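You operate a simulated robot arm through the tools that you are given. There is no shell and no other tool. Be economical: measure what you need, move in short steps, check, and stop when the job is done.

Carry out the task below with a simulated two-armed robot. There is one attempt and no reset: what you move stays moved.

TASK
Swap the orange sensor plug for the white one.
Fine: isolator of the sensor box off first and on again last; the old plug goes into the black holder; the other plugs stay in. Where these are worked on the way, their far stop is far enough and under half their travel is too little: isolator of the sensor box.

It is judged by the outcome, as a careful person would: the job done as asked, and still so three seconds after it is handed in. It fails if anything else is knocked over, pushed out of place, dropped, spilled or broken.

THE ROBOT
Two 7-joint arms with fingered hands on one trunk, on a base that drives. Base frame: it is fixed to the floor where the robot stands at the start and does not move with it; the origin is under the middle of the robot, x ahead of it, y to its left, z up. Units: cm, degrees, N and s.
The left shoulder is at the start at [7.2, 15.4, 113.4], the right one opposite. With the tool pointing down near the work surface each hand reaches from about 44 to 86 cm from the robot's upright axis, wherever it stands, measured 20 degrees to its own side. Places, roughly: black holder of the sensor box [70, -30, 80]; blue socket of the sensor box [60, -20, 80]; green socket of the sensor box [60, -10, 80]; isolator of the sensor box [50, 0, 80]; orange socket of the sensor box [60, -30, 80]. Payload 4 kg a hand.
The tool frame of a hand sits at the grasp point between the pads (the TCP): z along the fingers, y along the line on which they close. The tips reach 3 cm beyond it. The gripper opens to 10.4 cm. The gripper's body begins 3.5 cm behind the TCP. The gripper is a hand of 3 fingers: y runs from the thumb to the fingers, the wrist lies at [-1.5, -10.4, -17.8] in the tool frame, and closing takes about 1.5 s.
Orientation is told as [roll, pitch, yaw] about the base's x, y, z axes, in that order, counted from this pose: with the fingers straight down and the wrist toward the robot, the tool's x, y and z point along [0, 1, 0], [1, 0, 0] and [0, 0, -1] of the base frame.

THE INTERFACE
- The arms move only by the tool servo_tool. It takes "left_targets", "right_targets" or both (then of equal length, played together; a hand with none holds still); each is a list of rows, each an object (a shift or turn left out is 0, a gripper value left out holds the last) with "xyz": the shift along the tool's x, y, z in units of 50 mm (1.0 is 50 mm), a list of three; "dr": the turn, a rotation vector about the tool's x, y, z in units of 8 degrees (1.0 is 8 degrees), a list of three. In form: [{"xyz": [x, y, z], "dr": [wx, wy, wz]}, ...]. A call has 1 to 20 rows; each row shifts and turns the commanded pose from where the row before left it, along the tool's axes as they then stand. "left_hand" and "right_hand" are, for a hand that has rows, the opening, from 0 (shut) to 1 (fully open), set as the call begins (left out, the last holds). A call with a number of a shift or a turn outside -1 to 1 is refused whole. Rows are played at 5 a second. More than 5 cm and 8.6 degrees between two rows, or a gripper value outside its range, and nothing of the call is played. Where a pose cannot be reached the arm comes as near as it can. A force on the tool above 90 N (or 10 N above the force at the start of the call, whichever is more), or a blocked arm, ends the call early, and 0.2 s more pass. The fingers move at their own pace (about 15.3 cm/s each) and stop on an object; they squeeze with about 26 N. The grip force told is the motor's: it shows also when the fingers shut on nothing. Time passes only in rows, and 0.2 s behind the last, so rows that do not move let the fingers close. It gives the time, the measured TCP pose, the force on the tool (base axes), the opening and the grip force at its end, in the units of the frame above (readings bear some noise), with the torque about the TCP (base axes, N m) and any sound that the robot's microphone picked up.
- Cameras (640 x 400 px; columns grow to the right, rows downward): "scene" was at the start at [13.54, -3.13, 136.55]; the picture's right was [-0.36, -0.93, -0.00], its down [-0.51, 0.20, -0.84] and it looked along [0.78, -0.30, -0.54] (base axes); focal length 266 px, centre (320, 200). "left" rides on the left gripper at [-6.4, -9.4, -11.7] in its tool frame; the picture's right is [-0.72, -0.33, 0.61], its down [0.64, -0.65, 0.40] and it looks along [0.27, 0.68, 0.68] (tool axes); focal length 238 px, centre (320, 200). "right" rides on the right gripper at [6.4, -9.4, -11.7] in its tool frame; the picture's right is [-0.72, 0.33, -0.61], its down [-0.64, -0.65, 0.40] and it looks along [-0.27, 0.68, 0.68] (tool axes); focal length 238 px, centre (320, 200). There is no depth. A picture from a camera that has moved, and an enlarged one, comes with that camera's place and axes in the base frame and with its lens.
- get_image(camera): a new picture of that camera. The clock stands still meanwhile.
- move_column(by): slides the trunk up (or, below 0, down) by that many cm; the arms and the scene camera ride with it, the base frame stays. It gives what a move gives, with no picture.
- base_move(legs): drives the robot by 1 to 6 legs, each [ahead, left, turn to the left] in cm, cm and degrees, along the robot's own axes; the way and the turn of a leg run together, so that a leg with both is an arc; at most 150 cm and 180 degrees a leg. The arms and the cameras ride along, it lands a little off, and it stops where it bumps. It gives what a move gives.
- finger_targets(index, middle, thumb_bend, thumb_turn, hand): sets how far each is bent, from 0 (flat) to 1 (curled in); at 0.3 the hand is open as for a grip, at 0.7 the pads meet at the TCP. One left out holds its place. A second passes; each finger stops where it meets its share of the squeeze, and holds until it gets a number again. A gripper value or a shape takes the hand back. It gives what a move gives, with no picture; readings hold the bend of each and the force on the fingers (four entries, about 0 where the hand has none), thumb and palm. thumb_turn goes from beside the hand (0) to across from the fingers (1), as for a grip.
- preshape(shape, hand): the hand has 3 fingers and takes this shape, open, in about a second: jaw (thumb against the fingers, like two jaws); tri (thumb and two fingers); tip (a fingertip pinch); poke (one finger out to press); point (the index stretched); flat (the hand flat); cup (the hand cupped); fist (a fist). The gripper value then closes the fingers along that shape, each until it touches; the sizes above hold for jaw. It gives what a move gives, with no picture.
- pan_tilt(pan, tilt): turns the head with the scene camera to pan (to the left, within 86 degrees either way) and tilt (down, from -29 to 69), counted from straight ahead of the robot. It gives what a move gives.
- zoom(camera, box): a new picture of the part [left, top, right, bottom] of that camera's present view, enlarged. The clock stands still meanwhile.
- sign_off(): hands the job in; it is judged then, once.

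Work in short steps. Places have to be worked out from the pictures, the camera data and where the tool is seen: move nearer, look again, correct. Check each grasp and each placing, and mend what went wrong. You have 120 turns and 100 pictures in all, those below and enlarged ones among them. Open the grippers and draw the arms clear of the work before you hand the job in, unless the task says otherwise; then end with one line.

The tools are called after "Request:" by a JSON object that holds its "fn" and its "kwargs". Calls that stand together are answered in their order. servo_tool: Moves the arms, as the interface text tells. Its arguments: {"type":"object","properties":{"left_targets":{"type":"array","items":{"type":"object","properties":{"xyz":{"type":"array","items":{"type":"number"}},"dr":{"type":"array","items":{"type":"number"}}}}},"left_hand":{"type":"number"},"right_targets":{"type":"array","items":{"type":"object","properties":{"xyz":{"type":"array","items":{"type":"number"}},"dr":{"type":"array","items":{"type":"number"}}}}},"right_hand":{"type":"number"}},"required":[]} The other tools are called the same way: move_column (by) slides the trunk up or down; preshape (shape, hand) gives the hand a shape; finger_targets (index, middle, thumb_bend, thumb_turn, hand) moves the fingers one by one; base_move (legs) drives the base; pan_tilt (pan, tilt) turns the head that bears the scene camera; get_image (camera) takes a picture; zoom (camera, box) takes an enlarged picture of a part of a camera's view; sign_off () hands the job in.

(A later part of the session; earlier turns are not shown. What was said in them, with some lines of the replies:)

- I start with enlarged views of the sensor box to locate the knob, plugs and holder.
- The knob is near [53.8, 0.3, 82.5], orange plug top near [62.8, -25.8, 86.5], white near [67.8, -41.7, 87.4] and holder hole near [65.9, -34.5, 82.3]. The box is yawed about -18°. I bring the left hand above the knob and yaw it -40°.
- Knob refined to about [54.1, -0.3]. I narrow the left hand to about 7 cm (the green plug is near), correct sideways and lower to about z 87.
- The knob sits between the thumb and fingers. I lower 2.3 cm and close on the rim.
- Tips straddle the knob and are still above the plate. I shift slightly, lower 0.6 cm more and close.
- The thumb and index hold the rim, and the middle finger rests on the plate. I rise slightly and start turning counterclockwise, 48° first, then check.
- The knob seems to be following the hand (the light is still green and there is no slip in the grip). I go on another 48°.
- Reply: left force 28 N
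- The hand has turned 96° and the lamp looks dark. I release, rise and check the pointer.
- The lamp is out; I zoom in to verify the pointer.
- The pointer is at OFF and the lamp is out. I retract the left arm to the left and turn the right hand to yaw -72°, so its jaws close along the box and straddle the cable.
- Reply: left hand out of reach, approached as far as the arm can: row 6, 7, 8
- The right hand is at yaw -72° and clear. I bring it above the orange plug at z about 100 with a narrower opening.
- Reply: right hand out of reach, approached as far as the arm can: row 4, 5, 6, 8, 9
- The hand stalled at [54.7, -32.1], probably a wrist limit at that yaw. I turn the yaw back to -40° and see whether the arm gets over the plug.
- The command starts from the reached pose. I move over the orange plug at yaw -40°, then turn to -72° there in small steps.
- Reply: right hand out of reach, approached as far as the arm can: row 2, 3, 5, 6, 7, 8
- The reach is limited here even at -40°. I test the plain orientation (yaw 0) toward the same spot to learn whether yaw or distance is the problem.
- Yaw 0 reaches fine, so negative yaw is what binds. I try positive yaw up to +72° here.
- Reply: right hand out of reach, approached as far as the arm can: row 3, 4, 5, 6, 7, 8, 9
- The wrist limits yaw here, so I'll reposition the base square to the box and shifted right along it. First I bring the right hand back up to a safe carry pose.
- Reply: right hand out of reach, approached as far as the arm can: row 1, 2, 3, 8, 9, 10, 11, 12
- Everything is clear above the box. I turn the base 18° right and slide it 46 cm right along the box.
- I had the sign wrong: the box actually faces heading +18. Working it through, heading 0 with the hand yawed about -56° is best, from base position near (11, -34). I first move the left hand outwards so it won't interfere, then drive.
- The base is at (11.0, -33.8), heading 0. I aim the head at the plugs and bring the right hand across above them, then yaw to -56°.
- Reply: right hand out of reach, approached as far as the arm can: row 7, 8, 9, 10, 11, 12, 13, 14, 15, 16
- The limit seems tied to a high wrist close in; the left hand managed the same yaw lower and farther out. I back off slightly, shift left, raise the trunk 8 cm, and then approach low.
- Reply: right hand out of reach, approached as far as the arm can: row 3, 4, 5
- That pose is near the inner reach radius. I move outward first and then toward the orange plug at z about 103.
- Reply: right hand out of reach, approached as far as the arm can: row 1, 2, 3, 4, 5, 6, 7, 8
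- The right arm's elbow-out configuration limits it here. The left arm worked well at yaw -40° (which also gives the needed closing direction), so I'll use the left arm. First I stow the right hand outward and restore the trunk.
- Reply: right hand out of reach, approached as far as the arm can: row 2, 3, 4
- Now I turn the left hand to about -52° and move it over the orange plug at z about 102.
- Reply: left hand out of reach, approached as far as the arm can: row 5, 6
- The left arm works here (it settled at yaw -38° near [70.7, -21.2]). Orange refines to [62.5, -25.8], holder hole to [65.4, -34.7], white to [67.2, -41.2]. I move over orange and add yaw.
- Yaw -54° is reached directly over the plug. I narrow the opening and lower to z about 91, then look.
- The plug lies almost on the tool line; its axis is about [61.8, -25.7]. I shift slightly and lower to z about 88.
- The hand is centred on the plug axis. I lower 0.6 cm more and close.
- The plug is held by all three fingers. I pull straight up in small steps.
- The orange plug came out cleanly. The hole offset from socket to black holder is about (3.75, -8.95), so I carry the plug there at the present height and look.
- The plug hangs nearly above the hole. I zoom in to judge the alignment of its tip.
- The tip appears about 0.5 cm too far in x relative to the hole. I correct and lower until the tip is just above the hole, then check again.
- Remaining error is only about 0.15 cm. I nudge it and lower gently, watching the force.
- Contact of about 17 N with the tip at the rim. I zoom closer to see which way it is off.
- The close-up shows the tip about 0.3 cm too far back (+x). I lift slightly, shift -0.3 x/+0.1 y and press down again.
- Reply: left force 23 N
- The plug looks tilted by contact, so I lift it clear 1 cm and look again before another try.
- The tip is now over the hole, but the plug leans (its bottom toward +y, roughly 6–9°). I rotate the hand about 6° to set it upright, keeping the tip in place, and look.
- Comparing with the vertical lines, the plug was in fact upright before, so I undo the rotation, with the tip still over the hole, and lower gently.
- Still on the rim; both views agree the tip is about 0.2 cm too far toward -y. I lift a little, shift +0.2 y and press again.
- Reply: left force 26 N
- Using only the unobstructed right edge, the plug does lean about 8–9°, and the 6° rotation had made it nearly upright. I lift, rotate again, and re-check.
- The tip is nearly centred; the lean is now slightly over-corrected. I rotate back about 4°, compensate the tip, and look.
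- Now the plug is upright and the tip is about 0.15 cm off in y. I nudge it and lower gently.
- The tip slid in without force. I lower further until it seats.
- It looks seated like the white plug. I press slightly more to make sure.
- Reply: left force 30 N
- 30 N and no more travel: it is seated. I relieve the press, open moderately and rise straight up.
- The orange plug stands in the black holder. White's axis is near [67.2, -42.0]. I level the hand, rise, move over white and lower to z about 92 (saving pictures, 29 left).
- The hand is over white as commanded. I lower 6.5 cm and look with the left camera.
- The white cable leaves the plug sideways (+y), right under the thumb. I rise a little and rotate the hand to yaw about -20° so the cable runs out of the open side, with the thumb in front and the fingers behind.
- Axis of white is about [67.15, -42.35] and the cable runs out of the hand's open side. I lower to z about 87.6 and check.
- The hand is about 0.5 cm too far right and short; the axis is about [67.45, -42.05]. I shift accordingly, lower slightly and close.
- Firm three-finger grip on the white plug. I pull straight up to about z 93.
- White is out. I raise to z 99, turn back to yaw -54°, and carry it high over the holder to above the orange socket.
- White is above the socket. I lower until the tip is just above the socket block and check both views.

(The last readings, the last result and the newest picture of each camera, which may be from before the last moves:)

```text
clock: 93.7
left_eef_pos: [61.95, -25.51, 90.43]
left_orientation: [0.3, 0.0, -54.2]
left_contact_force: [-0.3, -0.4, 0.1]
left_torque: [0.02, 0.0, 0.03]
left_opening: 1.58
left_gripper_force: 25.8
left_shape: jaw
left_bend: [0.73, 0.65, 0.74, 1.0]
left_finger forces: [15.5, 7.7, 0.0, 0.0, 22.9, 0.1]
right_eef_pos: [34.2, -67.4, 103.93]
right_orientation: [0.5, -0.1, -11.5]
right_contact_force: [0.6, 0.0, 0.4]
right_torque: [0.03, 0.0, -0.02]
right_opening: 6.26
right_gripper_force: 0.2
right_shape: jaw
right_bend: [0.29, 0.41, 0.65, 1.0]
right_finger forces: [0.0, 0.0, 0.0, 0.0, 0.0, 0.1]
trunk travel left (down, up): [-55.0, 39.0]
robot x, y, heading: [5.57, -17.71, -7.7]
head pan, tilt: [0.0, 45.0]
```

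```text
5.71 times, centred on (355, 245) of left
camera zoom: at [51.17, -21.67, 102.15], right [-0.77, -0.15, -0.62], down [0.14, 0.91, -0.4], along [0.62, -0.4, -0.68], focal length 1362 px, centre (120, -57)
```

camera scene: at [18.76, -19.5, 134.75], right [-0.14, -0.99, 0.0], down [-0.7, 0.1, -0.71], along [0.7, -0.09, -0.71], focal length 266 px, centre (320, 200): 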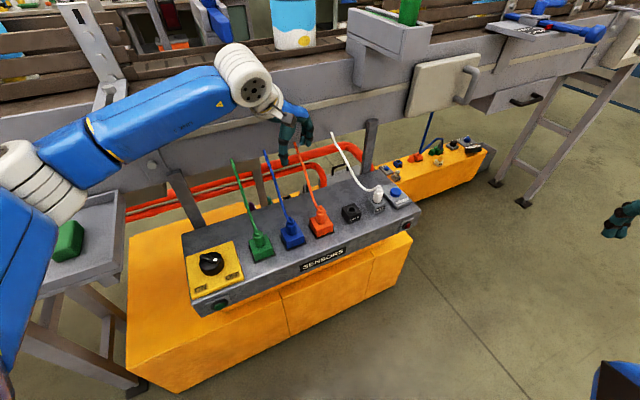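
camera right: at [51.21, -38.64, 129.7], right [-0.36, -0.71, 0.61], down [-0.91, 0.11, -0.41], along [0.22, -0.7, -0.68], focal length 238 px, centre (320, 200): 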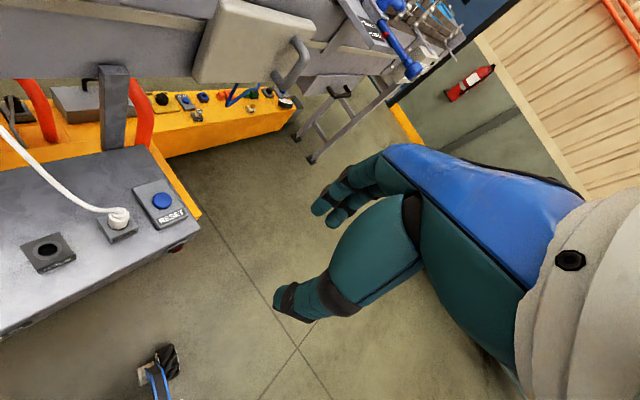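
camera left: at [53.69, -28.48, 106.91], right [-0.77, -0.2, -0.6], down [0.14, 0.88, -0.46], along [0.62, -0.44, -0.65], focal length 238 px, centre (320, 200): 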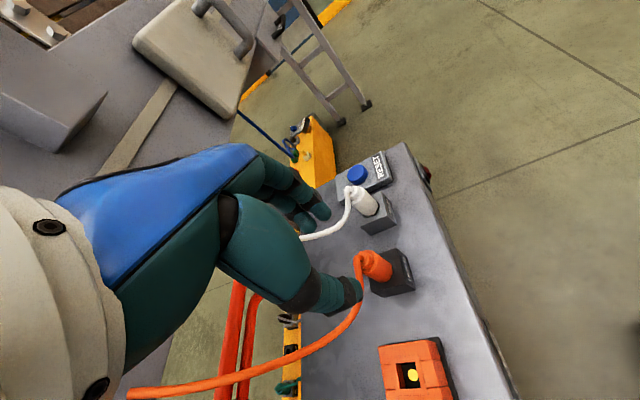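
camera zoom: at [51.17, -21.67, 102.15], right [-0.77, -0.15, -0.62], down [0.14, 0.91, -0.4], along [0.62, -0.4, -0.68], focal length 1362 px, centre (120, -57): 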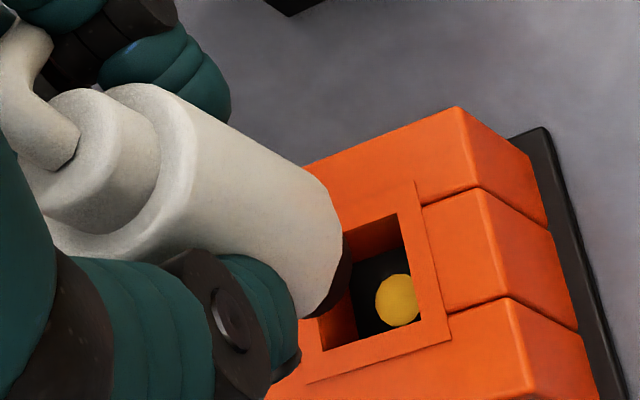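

White is nearly upright; comparing tip and socket in both views, it should move about +0.3 x, -0.35 y. I do that, lower 0.7 cm and look again.

Request:
{"fn": "servo_tool", "kwargs": {"left_targets": [{"xyz": [0.008, 0.092, 0]}, {"xyz": [0, 0, 0.14]}, {}, {}]}}

Request:
{"fn": "zoom", "kwargs": {"camera": "scene", "box": [305, 190, 355, 230]}}

Request:
{"fn": "zoom", "kwargs": {"camera": "left", "box": [310, 210, 400, 280]}}

```text
clock: 94.7
left_eef_pos: [62.15, -25.94, 89.68]
left_orientation: [0.3, 0.0, -54.2]
left_contact_force: [-0.1, -0.1, 0.0]
left_torque: [-0.03, 0.01, 0.03]
left_opening: 1.56
left_gripper_force: 25.5
left_shape: jaw
left_bend: [0.73, 0.65, 0.74, 1.0]
left_finger forces: [15.4, 7.6, 0.1, 0.0, 22.9, 0.0]
right_eef_pos: [34.2, -67.41, 104.06]
right_orientation: [0.6, -0.1, -11.4]
right_contact_force: [0.2, -0.4, -0.1]
right_torque: [0.01, 0.02, 0.0]
right_opening: 6.23
right_gripper_force: 0.1
right_shape: jaw
right_bend: [0.29, 0.41, 0.65, 1.0]
right_finger forces: [0.1, 0.1, 0.0, 0.0, 0.1, 0.0]
trunk travel left (down, up): [-55.0, 39.0]
robot x, y, heading: [5.64, -17.62, -7.7]
head pan, tilt: [0.0, 45.0]
```

```text
10.00 times, centred on (330, 210) of scene
camera zoom: at [18.82, -19.43, 134.74], right [-0.14, -0.99, 0.0], down [-0.7, 0.1, -0.71], along [0.7, -0.09, -0.71], focal length 2663 px, centre (220, 100)
```

zoom: 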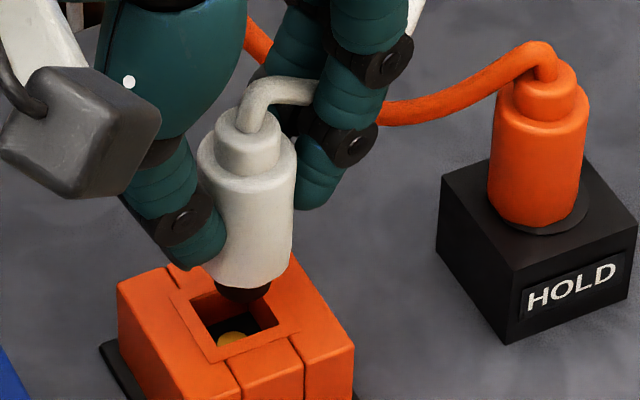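

```text
5.71 times, centred on (355, 245) of left
camera zoom: at [51.42, -22.18, 101.32], right [-0.77, -0.15, -0.62], down [0.14, 0.91, -0.4], along [0.62, -0.4, -0.68], focal length 1362 px, centre (120, -57)
```

zoom: 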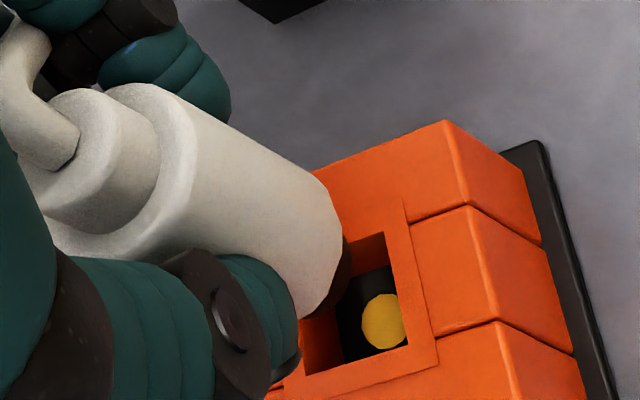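

Now x matches and y should come back about +0.2. I nudge it and lower 1.3 cm gently.

Request:
{"fn": "servo_tool", "kwargs": {"left_targets": [{"xyz": [0.023, -0.032, 0]}, {"xyz": [0, 0, 0.08]}, {"xyz": [0, 0, 0.08]}, {"xyz": [0, 0, 0.08]}, {}]}}

Request:
{"fn": "zoom", "kwargs": {"camera": "scene", "box": [305, 190, 355, 230]}}

```text
clock: 95.8
left_eef_pos: [62.24, -25.77, 88.27]
left_orientation: [0.2, 0.0, -54.2]
left_contact_force: [-0.4, -0.4, -0.9]
left_torque: [0.0, 0.03, 0.0]
left_opening: 1.57
left_gripper_force: 26.5
left_shape: jaw
left_bend: [0.73, 0.65, 0.74, 1.0]
left_finger forces: [15.5, 7.6, 0.1, 0.0, 22.9, 0.0]
right_eef_pos: [34.14, -67.31, 104.06]
right_orientation: [0.5, -0.2, -11.4]
right_contact_force: [0.4, 0.9, 0.0]
right_torque: [-0.02, -0.01, 0.05]
right_opening: 6.29
right_gripper_force: 0.0
right_shape: jaw
right_bend: [0.29, 0.41, 0.65, 1.0]
right_finger forces: [0.0, 0.0, 0.0, 0.0, 0.0, 0.0]
trunk travel left (down, up): [-55.0, 39.0]
robot x, y, heading: [5.53, -17.92, -7.8]
head pan, tilt: [0.0, 45.0]
```

```text
10.00 times, centred on (330, 210) of scene
camera zoom: at [18.82, -19.42, 134.74], right [-0.14, -0.99, 0.0], down [-0.7, 0.1, -0.71], along [0.7, -0.09, -0.71], focal length 2663 px, centre (220, 100)
```

zoom: 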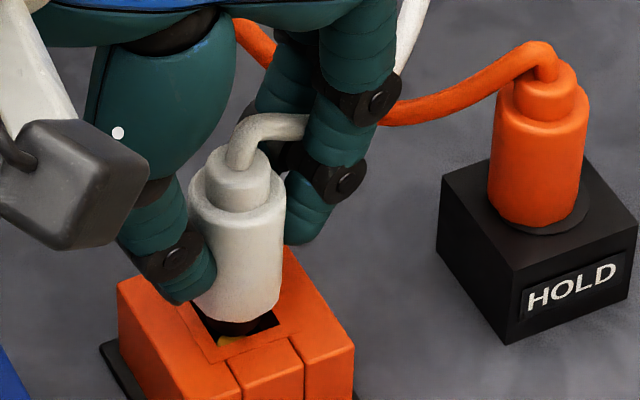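

No contact force and the tip is inside the opening. I lower on until it seats.

Request:
{"fn": "servo_tool", "kwargs": {"left_targets": [{"xyz": [0, 0, 0.07]}, {"xyz": [0, 0, 0.07]}, {"xyz": [0, 0, 0.06]}, {}]}}

Request:
{"fn": "zoom", "kwargs": {"camera": "scene", "box": [305, 190, 355, 230]}}

```text
clock: 96.8
left_eef_pos: [62.13, -25.73, 87.57]
left_orientation: [0.4, -0.1, -54.2]
left_contact_force: [2.0, 1.1, 6.3]
left_torque: [0.05, -0.07, 0.06]
left_opening: 1.59
left_gripper_force: 26.4
left_shape: jaw
left_bend: [0.73, 0.65, 0.74, 1.0]
left_finger forces: [15.9, 9.6, 0.1, 0.1, 24.9, 0.0]
right_eef_pos: [34.2, -67.2, 103.96]
right_orientation: [0.7, -0.1, -11.4]
right_contact_force: [0.0, 0.9, 0.1]
right_torque: [0.0, -0.03, -0.02]
right_opening: 6.25
right_gripper_force: 0.0
right_shape: jaw
right_bend: [0.29, 0.41, 0.65, 1.0]
right_finger forces: [0.0, 0.0, 0.1, 0.0, 0.1, 0.1]
trunk travel left (down, up): [-55.0, 39.0]
robot x, y, heading: [5.95, -17.9, -7.6]
head pan, tilt: [0.0, 45.0]
```

```text
10.00 times, centred on (330, 210) of scene
camera zoom: at [18.72, -19.33, 134.76], right [-0.13, -0.99, 0.0], down [-0.7, 0.1, -0.71], along [0.7, -0.09, -0.71], focal length 2663 px, centre (220, 100)
```

zoom: 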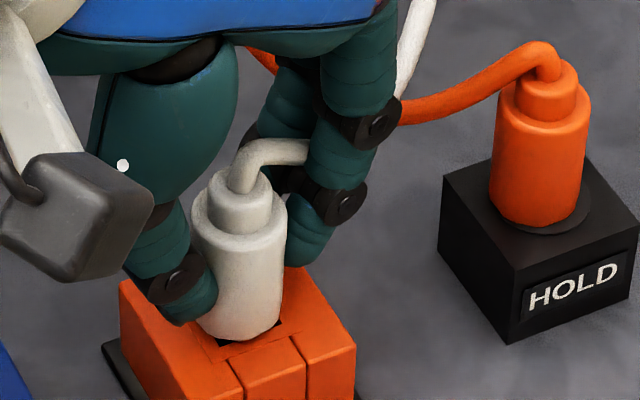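

It meets light resistance with the shoulder almost on the block. I press further to seat it fully.

Request:
{"fn": "servo_tool", "kwargs": {"left_targets": [{"xyz": [0, 0, 0.06]}, {"xyz": [0, 0, 0.06]}, {"xyz": [0, 0, 0.06]}, {}]}}

Request:
{"fn": "zoom", "kwargs": {"camera": "scene", "box": [305, 190, 355, 230]}}

```text
clock: 97.8
left_eef_pos: [62.12, -25.79, 87.19]
left_orientation: [0.4, -0.5, -54.3]
left_contact_force: [6.1, 3.4, 26.0]
left_torque: [0.02, -0.24, 0.06]
left_opening: 1.68
left_gripper_force: 26.5
left_shape: jaw
left_bend: [0.73, 0.64, 0.74, 1.0]
left_finger forces: [19.0, 13.1, 0.0, 0.0, 28.4, 0.0]
right_eef_pos: [34.08, -67.22, 104.21]
right_orientation: [0.6, -0.3, -11.4]
right_contact_force: [0.1, -0.1, 0.5]
right_torque: [0.01, 0.01, -0.03]
right_opening: 6.25
right_gripper_force: 0.1
right_shape: jaw
right_bend: [0.29, 0.41, 0.65, 1.0]
right_finger forces: [0.1, 0.1, 0.0, 0.0, 0.0, 0.0]
trunk travel left (down, up): [-55.0, 39.0]
robot x, y, heading: [5.74, -17.83, -7.6]
head pan, tilt: [0.0, 45.0]
```

```text
10.00 times, centred on (330, 210) of scene
camera zoom: at [18.45, -19.24, 134.82], right [-0.13, -0.99, 0.0], down [-0.7, 0.1, -0.71], along [0.7, -0.1, -0.71], focal length 2663 px, centre (220, 100)
```

zoom: 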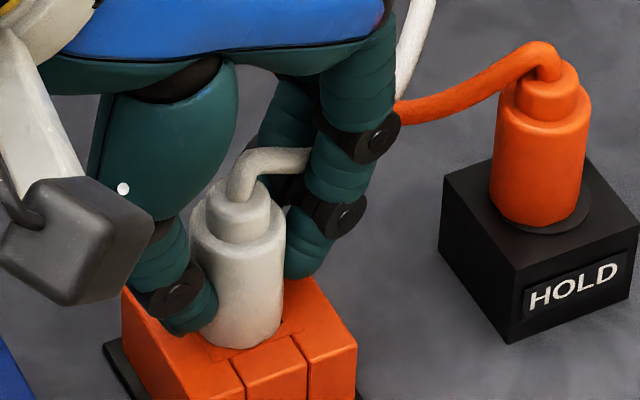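

The shoulder now meets the block. One last firmer press to make sure it bottoms.

Request:
{"fn": "servo_tool", "kwargs": {"left_targets": [{"xyz": [0, 0, 0.06]}, {"xyz": [0, 0, 0.06]}, {}]}}

```text
clock: 98.7
left_eef_pos: [62.07, -25.81, 86.86]
left_orientation: [0.6, -1.0, -54.2]
left_contact_force: [11.3, 6.1, 43.0]
left_torque: [0.08, -0.35, 0.11]
left_opening: 1.81
left_gripper_force: 26.2
left_shape: jaw
left_bend: [0.73, 0.64, 0.75, 1.0]
left_finger forces: [20.5, 16.1, 0.0, 0.0, 31.4, 0.0]
right_eef_pos: [33.73, -67.06, 104.29]
right_orientation: [0.5, -0.3, -11.4]
right_contact_force: [0.1, 0.0, -0.2]
right_torque: [-0.02, -0.02, -0.01]
right_opening: 6.28
right_gripper_force: 0.1
right_shape: jaw
right_bend: [0.29, 0.41, 0.65, 1.0]
right_finger forces: [0.0, 0.0, 0.0, 0.1, 0.0, 0.1]
trunk travel left (down, up): [-55.0, 39.0]
robot x, y, heading: [5.8, -17.82, -7.7]
head pan, tilt: [0.0, 45.0]
```

Bottomed at 43 N. I relieve, open the hand and rise slowly, then check.

Request:
{"fn": "servo_tool", "kwargs": {"left_targets": [{"xyz": [0, 0, -0.14]}, {}]}}

Request:
{"fn": "servo_tool", "kwargs": {"left_targets": [{}, {}, {}, {}, {"xyz": [0, 0, -0.2]}, {"xyz": [0, 0, -0.3]}, {"xyz": [0, 0, -0.3]}, {"xyz": [0, 0, -0.4]}, {}], "left_hand": 0.55}}

Request:
{"fn": "zoom", "kwargs": {"camera": "scene", "box": [280, 150, 400, 240]}}

```text
clock: 99.2
left_eef_pos: [62.07, -25.76, 86.94]
left_orientation: [0.4, -0.5, -54.2]
left_contact_force: [10.8, 6.3, 27.0]
left_torque: [0.05, -0.32, 0.1]
left_opening: 1.79
left_gripper_force: 25.8
left_shape: jaw
left_bend: [0.73, 0.64, 0.75, 1.0]
left_finger forces: [19.7, 14.0, 0.0, 0.1, 28.5, 0.0]
right_eef_pos: [34.01, -67.15, 104.21]
right_orientation: [0.4, -0.3, -11.4]
right_contact_force: [0.1, 0.4, 0.1]
right_torque: [0.0, 0.02, -0.03]
right_opening: 6.27
right_gripper_force: 0.0
right_shape: jaw
right_bend: [0.29, 0.41, 0.65, 1.0]
right_finger forces: [0.0, 0.1, 0.0, 0.0, 0.0, 0.1]
trunk travel left (down, up): [-55.0, 39.0]
robot x, y, heading: [5.82, -17.62, -7.9]
head pan, tilt: [0.0, 45.0]
```

```text
clock: 101.2
left_eef_pos: [62.14, -25.89, 92.57]
left_orientation: [0.3, 0.0, -54.2]
left_contact_force: [-0.7, -0.1, 0.2]
left_torque: [0.01, 0.01, 0.01]
left_opening: 5.69
left_gripper_force: 0.1
left_shape: jaw
left_bend: [0.74, 0.43, 0.67, 1.0]
left_finger forces: [0.0, 0.0, 0.0, 0.1, 0.0, 0.1]
right_eef_pos: [34.28, -67.33, 103.96]
right_orientation: [0.6, 0.0, -11.4]
right_contact_force: [-0.2, 0.1, -0.6]
right_torque: [-0.01, 0.01, 0.0]
right_opening: 6.25
right_gripper_force: 0.2
right_shape: jaw
right_bend: [0.29, 0.41, 0.65, 1.0]
right_finger forces: [0.0, 0.0, 0.1, 0.0, 0.1, 0.0]
trunk travel left (down, up): [-55.0, 39.0]
robot x, y, heading: [5.52, -17.55, -7.7]
head pan, tilt: [0.0, 45.0]
```

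```text
4.44 times, centred on (340, 195) of scene
camera zoom: at [18.82, -19.42, 134.74], right [-0.14, -0.99, 0.0], down [-0.7, 0.1, -0.71], along [0.7, -0.09, -0.71], focal length 1184 px, centre (231, 222)
```

zoom: 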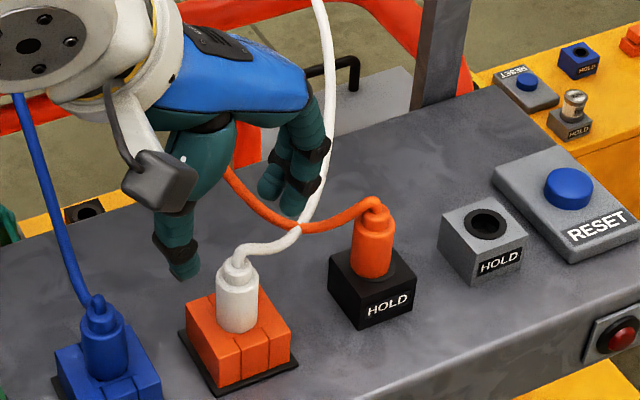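

White is seated in the orange socket, orange in the black holder, cables free of the hand. I raise the hand well up, then drive the base back to the starting pose for the isolator.

Request:
{"fn": "servo_tool", "kwargs": {"left_targets": [{"xyz": [0, 0, -0.7]}, {"xyz": [0, 0, -0.9]}, {"xyz": [0, 0, -0.9]}, {"xyz": [0, 0, -0.9]}, {}]}}

Request:
{"fn": "base_move", "kwargs": {"legs": [[0, 0, 7.8], [-5.5, 17.6, 0]]}}

Request:
{"fn": "get_image", "kwargs": {"camera": "scene"}}

```text
clock: 102.5
left_eef_pos: [61.86, -25.38, 109.81]
left_orientation: [0.2, -0.1, -54.2]
left_contact_force: [0.6, 0.2, -0.4]
left_torque: [-0.04, 0.04, -0.01]
left_opening: 5.68
left_gripper_force: 0.1
left_shape: jaw
left_bend: [0.74, 0.43, 0.67, 1.0]
left_finger forces: [0.1, 0.0, 0.0, 0.0, 0.1, 0.1]
right_eef_pos: [34.11, -67.31, 103.93]
right_orientation: [0.6, 0.1, -11.4]
right_contact_force: [0.0, 0.3, -0.6]
right_torque: [-0.02, 0.02, 0.02]
right_opening: 6.25
right_gripper_force: 0.0
right_shape: jaw
right_bend: [0.29, 0.41, 0.65, 1.0]
right_finger forces: [0.0, 0.0, 0.0, 0.0, 0.0, 0.0]
trunk travel left (down, up): [-55.0, 39.0]
robot x, y, heading: [5.89, -17.74, -8.0]
head pan, tilt: [0.0, 45.0]
```

```text
clock: 104.6
left_eef_pos: [56.96, -0.19, 109.79]
left_orientation: [0.4, 0.1, -46.4]
left_contact_force: [-0.2, 0.1, 0.1]
left_torque: [0.02, -0.02, 0.0]
left_opening: 5.69
left_gripper_force: 0.1
left_shape: jaw
left_bend: [0.74, 0.43, 0.67, 1.0]
left_finger forces: [0.1, 0.1, 0.1, 0.1, 0.0, 0.1]
right_eef_pos: [35.39, -45.45, 103.82]
right_orientation: [0.6, 0.0, -3.4]
right_contact_force: [0.7, 0.0, -0.6]
right_torque: [0.02, -0.03, -0.01]
right_opening: 6.26
right_gripper_force: 0.1
right_shape: jaw
right_bend: [0.29, 0.41, 0.65, 1.0]
right_finger forces: [0.0, 0.0, 0.0, 0.0, 0.0, 0.0]
trunk travel left (down, up): [-55.0, 39.0]
robot x, y, heading: [0.13, 0.04, 0.3]
head pan, tilt: [0.0, 45.0]
```

```text
12 pictures are left
camera scene: at [13.54, -0.25, 134.73], right [0.0, -1.0, 0.0], down [-0.71, 0.0, -0.71], along [0.71, 0.01, -0.71], focal length 266 px, centre (320, 200)
```

scene: 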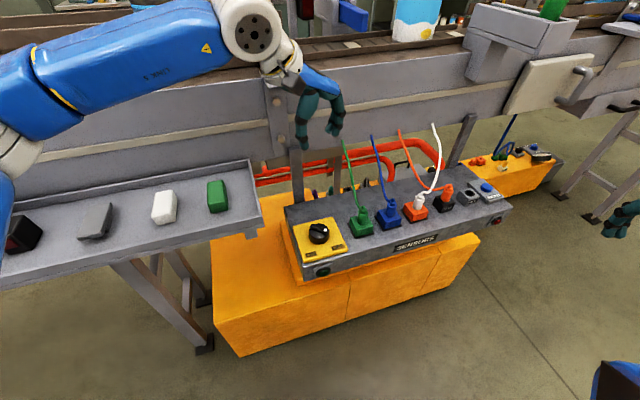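

The base is home. I position the left hand over the knob at z about 97 and turn it to yaw about +52° ready for the return turn.

Request:
{"fn": "servo_tool", "kwargs": {"left_targets": [{"xyz": [-0.49, -0.41, 0]}, {"xyz": [0, 0, 0.85]}, {"xyz": [0, 0, 0.85]}, {"xyz": [0, 0, 0.85]}, {"dr": [0, 0, -1]}, {"dr": [0, 0, -1]}, {"dr": [0, 0, -1]}, {"dr": [0, 0, -1]}, {"dr": [0, 0, -1]}, {"dr": [0, 0, -1]}, {"dr": [0, 0, -1]}, {"dr": [0, 0, -1]}, {"dr": [0, 0, -1]}, {"dr": [0, 0, -1]}, {"dr": [0, 0, -1]}, {"dr": [0, 0, -1]}, {"dr": [0, 0, -0.4]}, {}], "left_hand": 0.7}}

Request:
{"fn": "get_image", "kwargs": {"camera": "left"}}

```text
clock: 108.4
left_eef_pos: [53.67, -0.1, 97.17]
left_orientation: [-0.1, -0.3, 52.9]
left_contact_force: [0.1, 0.8, -0.3]
left_torque: [-0.01, 0.01, 0.0]
left_opening: 7.24
left_gripper_force: 0.1
left_shape: jaw
left_bend: [0.27, 0.37, 0.58, 0.99]
left_finger forces: [0.0, 0.1, 0.0, 0.0, 0.0, 0.0]
right_eef_pos: [35.19, -45.09, 104.13]
right_orientation: [0.6, -0.1, -3.4]
right_contact_force: [0.3, 1.0, -0.2]
right_torque: [0.01, 0.0, 0.0]
right_opening: 6.27
right_gripper_force: 0.0
right_shape: jaw
right_bend: [0.29, 0.41, 0.65, 1.0]
right_finger forces: [0.0, 0.0, 0.1, 0.0, 0.1, 0.0]
trunk travel left (down, up): [-55.0, 39.0]
robot x, y, heading: [-0.01, 0.04, 0.1]
head pan, tilt: [0.0, 45.0]
```

```text
11 pictures are left
camera left: at [53.0, -11.44, 108.79], right [0.38, -0.69, -0.61], down [-0.9, -0.13, -0.41], along [0.2, 0.71, -0.68], focal length 238 px, centre (320, 200)
```

left: 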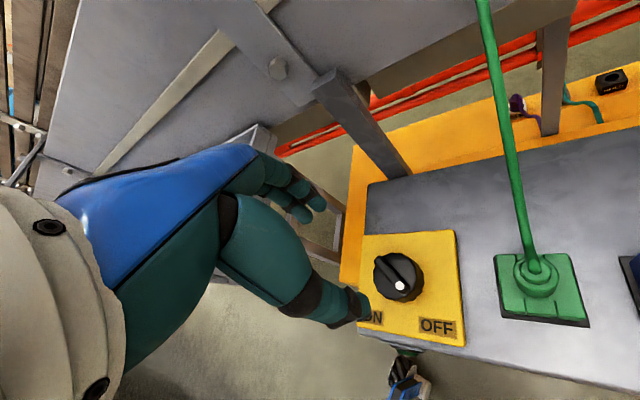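

The knob is centred at about [53.9, 0], between the fingers. I lower to z 84.5 and close on it.

Request:
{"fn": "servo_tool", "kwargs": {"left_targets": [{"xyz": [0, 0.02, 0.7]}, {"xyz": [0, 0, 0.7]}, {"xyz": [0, 0, 0.6]}, {"xyz": [0, 0, 0.3]}, {"xyz": [0, 0, 0.22]}, {}]}}

Request:
{"fn": "zoom", "kwargs": {"camera": "left", "box": [220, 120, 480, 380]}}

```text
clock: 109.8
left_eef_pos: [53.78, 0.16, 84.36]
left_orientation: [-0.2, -0.2, 52.9]
left_contact_force: [0.7, 0.5, -0.1]
left_torque: [0.02, -0.01, 0.0]
left_opening: 7.23
left_gripper_force: 0.0
left_shape: jaw
left_bend: [0.27, 0.37, 0.58, 0.99]
left_finger forces: [0.0, 0.0, 0.0, 0.0, 0.0, 0.0]
right_eef_pos: [35.11, -45.1, 104.01]
right_orientation: [0.5, -0.2, -3.4]
right_contact_force: [0.4, 0.3, -0.1]
right_torque: [-0.03, 0.04, 0.0]
right_opening: 6.26
right_gripper_force: 0.1
right_shape: jaw
right_bend: [0.29, 0.41, 0.65, 1.0]
right_finger forces: [0.0, 0.0, 0.0, 0.0, 0.1, 0.0]
trunk travel left (down, up): [-55.0, 39.0]
robot x, y, heading: [0.23, 0.18, 0.3]
head pan, tilt: [0.0, 45.0]
```

```text
1.54 times, centred on (350, 250) of left
camera zoom: at [53.15, -11.3, 96.12], right [0.38, -0.69, -0.61], down [-0.9, -0.13, -0.41], along [0.2, 0.71, -0.68], focal length 367 px, centre (274, 123)
```

zoom: 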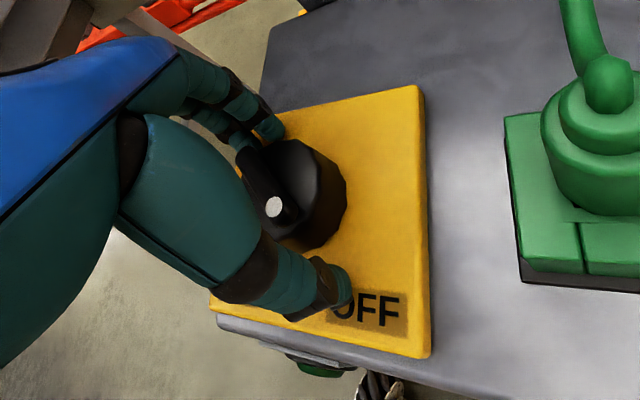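

Same alignment as the first time; I shift 0.45 cm toward the knob, close, then turn clockwise 48°.

Request:
{"fn": "servo_tool", "kwargs": {"left_targets": [{"xyz": [-0.09, -0.02, 0]}, {}]}}

Request:
{"fn": "servo_tool", "kwargs": {"left_targets": [{}, {}, {}, {}, {}, {}, {}], "left_hand": 0}}

Request:
{"fn": "servo_tool", "kwargs": {"left_targets": [{"dr": [0, 0, 1]}, {"dr": [0, 0, 1]}, {"dr": [0, 0, 1]}, {"dr": [0, 0, 1]}, {"dr": [0, 0, 1]}, {"dr": [0, 0, 1]}, {}]}}

```text
clock: 110.4
left_eef_pos: [54.01, -0.26, 84.47]
left_orientation: [-0.1, -0.2, 53.0]
left_contact_force: [0.5, 0.3, -0.8]
left_torque: [-0.03, 0.02, 0.03]
left_opening: 7.24
left_gripper_force: 0.0
left_shape: jaw
left_bend: [0.27, 0.37, 0.58, 0.99]
left_finger forces: [0.0, 0.0, 0.0, 0.0, 0.0, 0.0]
right_eef_pos: [35.1, -44.86, 104.13]
right_orientation: [0.5, 0.0, -3.4]
right_contact_force: [-0.1, 0.5, 0.8]
right_torque: [-0.02, 0.04, 0.01]
right_opening: 6.25
right_gripper_force: 0.1
right_shape: jaw
right_bend: [0.29, 0.41, 0.65, 1.0]
right_finger forces: [0.0, 0.0, 0.0, 0.0, 0.0, 0.1]
trunk travel left (down, up): [-55.0, 39.0]
robot x, y, heading: [0.22, -0.13, 0.2]
head pan, tilt: [0.0, 45.0]
```

```text
clock: 112.0
left_eef_pos: [54.23, -0.19, 84.49]
left_orientation: [-0.1, -0.3, 52.9]
left_contact_force: [0.2, -0.1, -0.5]
left_torque: [0.01, -0.01, -0.01]
left_opening: 4.16
left_gripper_force: 26.1
left_shape: jaw
left_bend: [0.74, 0.48, 0.72, 1.0]
left_finger forces: [14.3, 8.5, 0.0, 0.1, 23.6, 0.1]
right_eef_pos: [35.13, -45.15, 104.26]
right_orientation: [0.5, 0.0, -3.3]
right_contact_force: [0.0, -0.9, 0.2]
right_torque: [0.03, 0.0, -0.02]
right_opening: 6.27
right_gripper_force: 0.0
right_shape: jaw
right_bend: [0.29, 0.41, 0.65, 1.0]
right_finger forces: [0.1, 0.0, 0.0, 0.1, 0.0, 0.0]
trunk travel left (down, up): [-55.0, 39.0]
robot x, y, heading: [0.24, 0.05, 0.0]
head pan, tilt: [0.0, 45.0]
```

```text
clock: 113.6
left_eef_pos: [54.0, -0.24, 84.37]
left_orientation: [0.1, -0.2, 4.7]
left_contact_force: [-9.2, -1.6, -6.0]
left_torque: [-0.01, 0.26, 0.03]
left_opening: 4.11
left_gripper_force: 25.8
left_shape: jaw
left_bend: [0.74, 0.5, 0.72, 1.0]
left_finger forces: [12.8, 7.2, 0.0, 0.0, 29.2, 0.0]
right_eef_pos: [35.08, -45.07, 104.03]
right_orientation: [0.6, -0.2, -3.4]
right_contact_force: [1.9, -0.1, -0.6]
right_torque: [0.03, 0.0, 0.0]
right_opening: 6.26
right_gripper_force: 0.0
right_shape: jaw
right_bend: [0.29, 0.41, 0.65, 1.0]
right_finger forces: [0.0, 0.1, 0.0, 0.0, 0.0, 0.0]
trunk travel left (down, up): [-55.0, 39.0]
robot x, y, heading: [0.13, 0.17, 0.1]
head pan, tilt: [0.0, 45.0]
```

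The grip holds with small forces. I turn another 52° toward ON.

Request:
{"fn": "servo_tool", "kwargs": {"left_targets": [{"dr": [0, 0, 1]}, {"dr": [0, 0, 1]}, {"dr": [0, 0, 1]}, {"dr": [0, 0, 1]}, {"dr": [0, 0, 1]}, {"dr": [0, 0, 1]}, {"dr": [0, 0, 0.5]}, {}]}}

Request:
{"fn": "get_image", "kwargs": {"camera": "left"}}

```text
clock: 115.4
left_eef_pos: [53.96, -0.06, 84.55]
left_orientation: [0.4, -0.1, -47.2]
left_contact_force: [-12.2, 2.9, -6.7]
left_torque: [0.14, 0.29, 0.1]
left_opening: 4.07
left_gripper_force: 26.1
left_shape: jaw
left_bend: [0.74, 0.51, 0.72, 0.97]
left_finger forces: [13.2, 5.8, 0.0, 0.0, 28.5, 0.1]
right_eef_pos: [34.97, -45.03, 104.13]
right_orientation: [0.5, -0.2, -3.3]
right_contact_force: [-0.5, 0.8, 0.2]
right_torque: [-0.01, -0.01, -0.04]
right_opening: 6.25
right_gripper_force: 0.0
right_shape: jaw
right_bend: [0.29, 0.41, 0.65, 1.0]
right_finger forces: [0.0, 0.0, 0.0, 0.1, 0.0, 0.0]
trunk travel left (down, up): [-55.0, 39.0]
robot x, y, heading: [0.1, 0.32, 0.2]
head pan, tilt: [0.0, 45.0]
```

```text
9 pictures are left
camera left: at [42.87, 2.37, 96.19], right [-0.75, -0.25, -0.62], down [0.03, 0.92, -0.4], along [0.67, -0.32, -0.68], focal length 238 px, centre (320, 200)
```

left: 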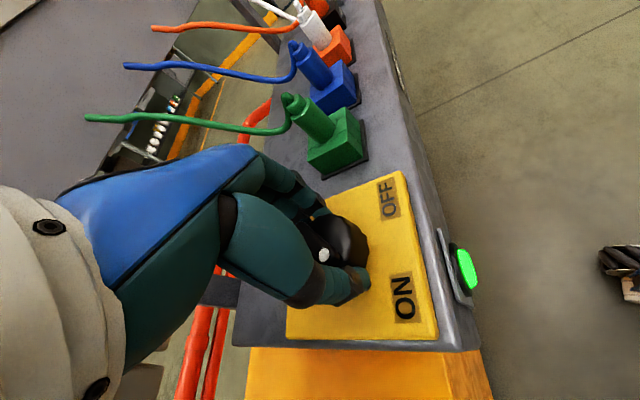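

The lamp is green and the pointer is at ON. I release, rise and draw the arm clear to the left.

Request:
{"fn": "servo_tool", "kwargs": {"left_targets": [{}, {}, {}, {}, {"xyz": [0, 0, -0.5]}, {"xyz": [0, 0, -1]}, {"xyz": [0, 0, -1]}, {"xyz": [0, 0, -1]}, {"xyz": [0, -0.6, -0.8]}, {"xyz": [0.4, -0.8, -0.5]}, {"xyz": [0.4, -0.6, 0]}, {}], "left_hand": 0.7}}

Request:
{"fn": "get_image", "kwargs": {"camera": "scene"}}

Request:
{"fn": "zoom", "kwargs": {"camera": "scene", "box": [280, 180, 380, 280]}}

Request:
{"fn": "zoom", "kwargs": {"camera": "scene", "box": [340, 120, 520, 240]}}

```text
refused: row 10 steps farther than a row can; nothing moved
```

```text
8 pictures are left
camera scene: at [13.29, 0.21, 134.75], right [0.0, -1.0, 0.0], down [-0.71, 0.0, -0.71], along [0.71, 0.0, -0.71], focal length 266 px, centre (320, 200)
```

scene: 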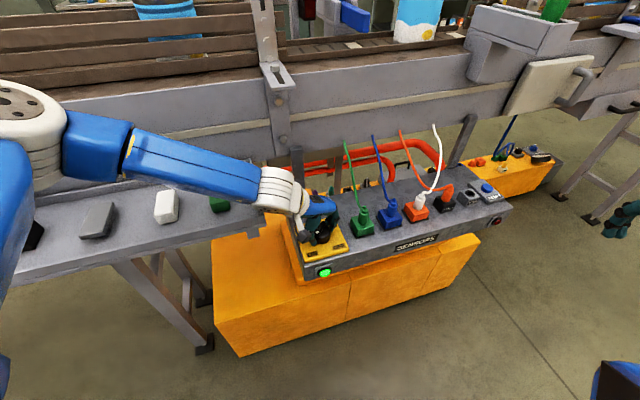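

```text
4.00 times, centred on (330, 230) of scene
camera zoom: at [13.29, 0.21, 134.75], right [0.0, -1.0, 0.0], down [-0.71, 0.0, -0.71], along [0.71, 0.0, -0.71], focal length 1065 px, centre (280, 80)
```

zoom: 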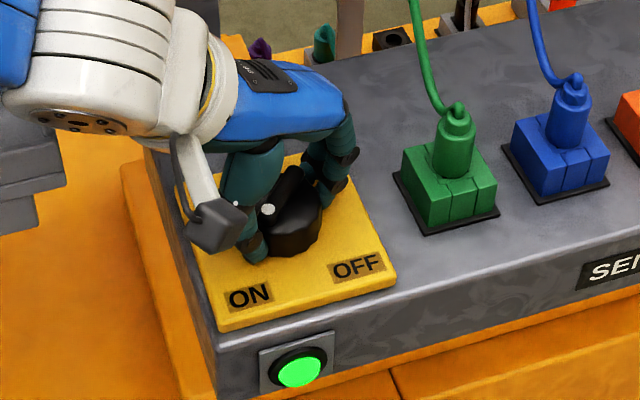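

```text
3.33 times, centred on (430, 180) of scene
camera zoom: at [13.29, 0.21, 134.75], right [0.0, -1.0, 0.0], down [-0.71, 0.0, -0.71], along [0.71, 0.0, -0.71], focal length 888 px, centre (-47, 267)
```

zoom: 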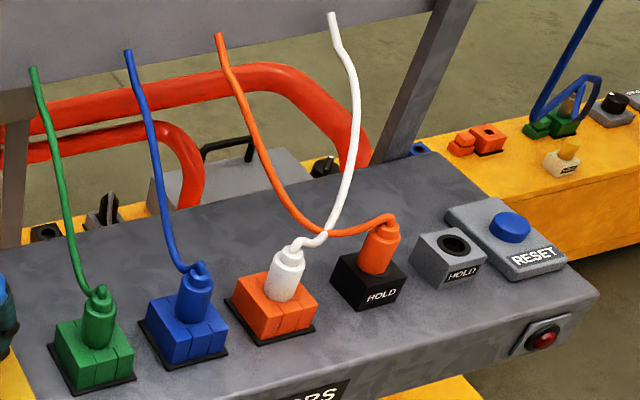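

The lamp is on and the plugs stand as wanted. The retreat was refused for one long row, so I repeat it with shorter ones.

Request:
{"fn": "servo_tool", "kwargs": {"left_targets": [{}, {}, {}, {}, {"xyz": [0, 0, -0.5]}, {"xyz": [0, 0, -0.9]}, {"xyz": [0, 0, -0.9]}, {"xyz": [0, 0, -0.9]}, {"xyz": [0, 0, -0.9]}, {"xyz": [0.4, -0.6, 0]}, {"xyz": [0.4, -0.6, 0]}, {}], "left_hand": 0.8}}

Request:
{"fn": "get_image", "kwargs": {"camera": "scene"}}

Request:
{"fn": "zoom", "kwargs": {"camera": "scene", "box": [280, 200, 380, 290]}}

```text
clock: 118.0
left_eef_pos: [53.09, 6.97, 104.92]
left_orientation: [0.3, -0.1, -47.2]
left_contact_force: [0.0, 0.7, 0.0]
left_torque: [-0.01, 0.01, 0.0]
left_opening: 8.29
left_gripper_force: 0.1
left_shape: jaw
left_bend: [0.27, 0.34, 0.5, 0.99]
left_finger forces: [0.0, 0.1, 0.0, 0.0, 0.0, 0.0]
right_eef_pos: [35.08, -44.97, 104.09]
right_orientation: [0.5, -0.1, -3.4]
right_contact_force: [0.4, -0.4, -0.6]
right_torque: [0.0, -0.04, -0.01]
right_opening: 6.26
right_gripper_force: 0.0
right_shape: jaw
right_bend: [0.29, 0.41, 0.65, 1.0]
right_finger forces: [0.0, 0.0, 0.0, 0.1, 0.0, 0.0]
trunk travel left (down, up): [-55.0, 39.0]
robot x, y, heading: [0.15, -0.05, 0.2]
head pan, tilt: [0.0, 45.0]
```

```text
5 pictures are left
camera scene: at [13.45, 0.28, 134.74], right [0.0, -1.0, 0.0], down [-0.71, 0.0, -0.71], along [0.71, 0.0, -0.71], focal length 266 px, centre (320, 200)
```

scene: 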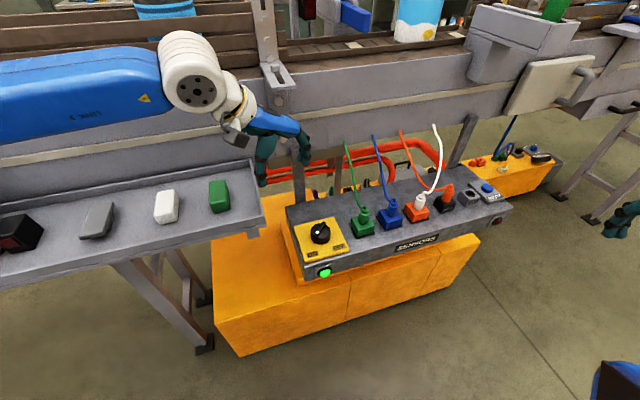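

```text
4.44 times, centred on (330, 245) of scene
camera zoom: at [13.45, 0.28, 134.74], right [0.0, -1.0, 0.0], down [-0.71, 0.0, -0.71], along [0.71, 0.0, -0.71], focal length 1184 px, centre (276, 0)
```

zoom: 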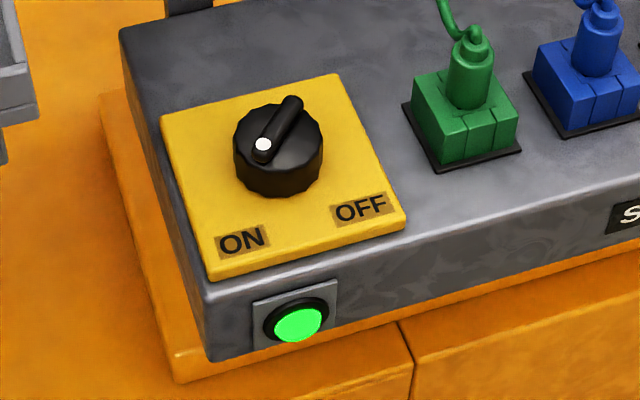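

The isolator is at ON with the lamp lit. I open both hands fully and then hand in.

Request:
{"fn": "servo_tool", "kwargs": {"left_targets": [{"xyz": [0.3, -0.3, -0.5]}, {}, {}, {}], "right_targets": [{}, {}, {}, {}], "left_hand": 1, "right_hand": 1}}

Request:
{"fn": "sign_off", "kwargs": {}}

```text
clock: 119.0
left_eef_pos: [53.35, 8.96, 107.45]
left_orientation: [0.3, -0.1, -47.2]
left_contact_force: [0.4, 0.7, 0.4]
left_torque: [-0.01, 0.0, 0.02]
left_opening: 10.38
left_gripper_force: 0.1
left_shape: jaw
left_bend: [0.3, 0.3, 0.3, 0.98]
left_finger forces: [0.1, 0.0, 0.1, 0.1, 0.0, 0.0]
right_eef_pos: [35.11, -45.22, 104.04]
right_orientation: [0.6, -0.1, -3.3]
right_contact_force: [-0.2, -0.8, -0.4]
right_torque: [0.02, -0.01, 0.03]
right_opening: 10.37
right_gripper_force: 0.1
right_shape: jaw
right_bend: [0.3, 0.3, 0.3, 0.98]
right_finger forces: [0.0, 0.0, 0.0, 0.0, 0.1, 0.0]
trunk travel left (down, up): [-55.0, 39.0]
robot x, y, heading: [0.29, 0.37, 0.4]
head pan, tilt: [0.0, 45.0]
```

```text
The job is handed in.
```

Job done: the white plug is in the orange socket, the old orange plug is in the black holder, the isolator was turned off first and is back at ON with its lamp lit, and the green and blue plugs were left in place.
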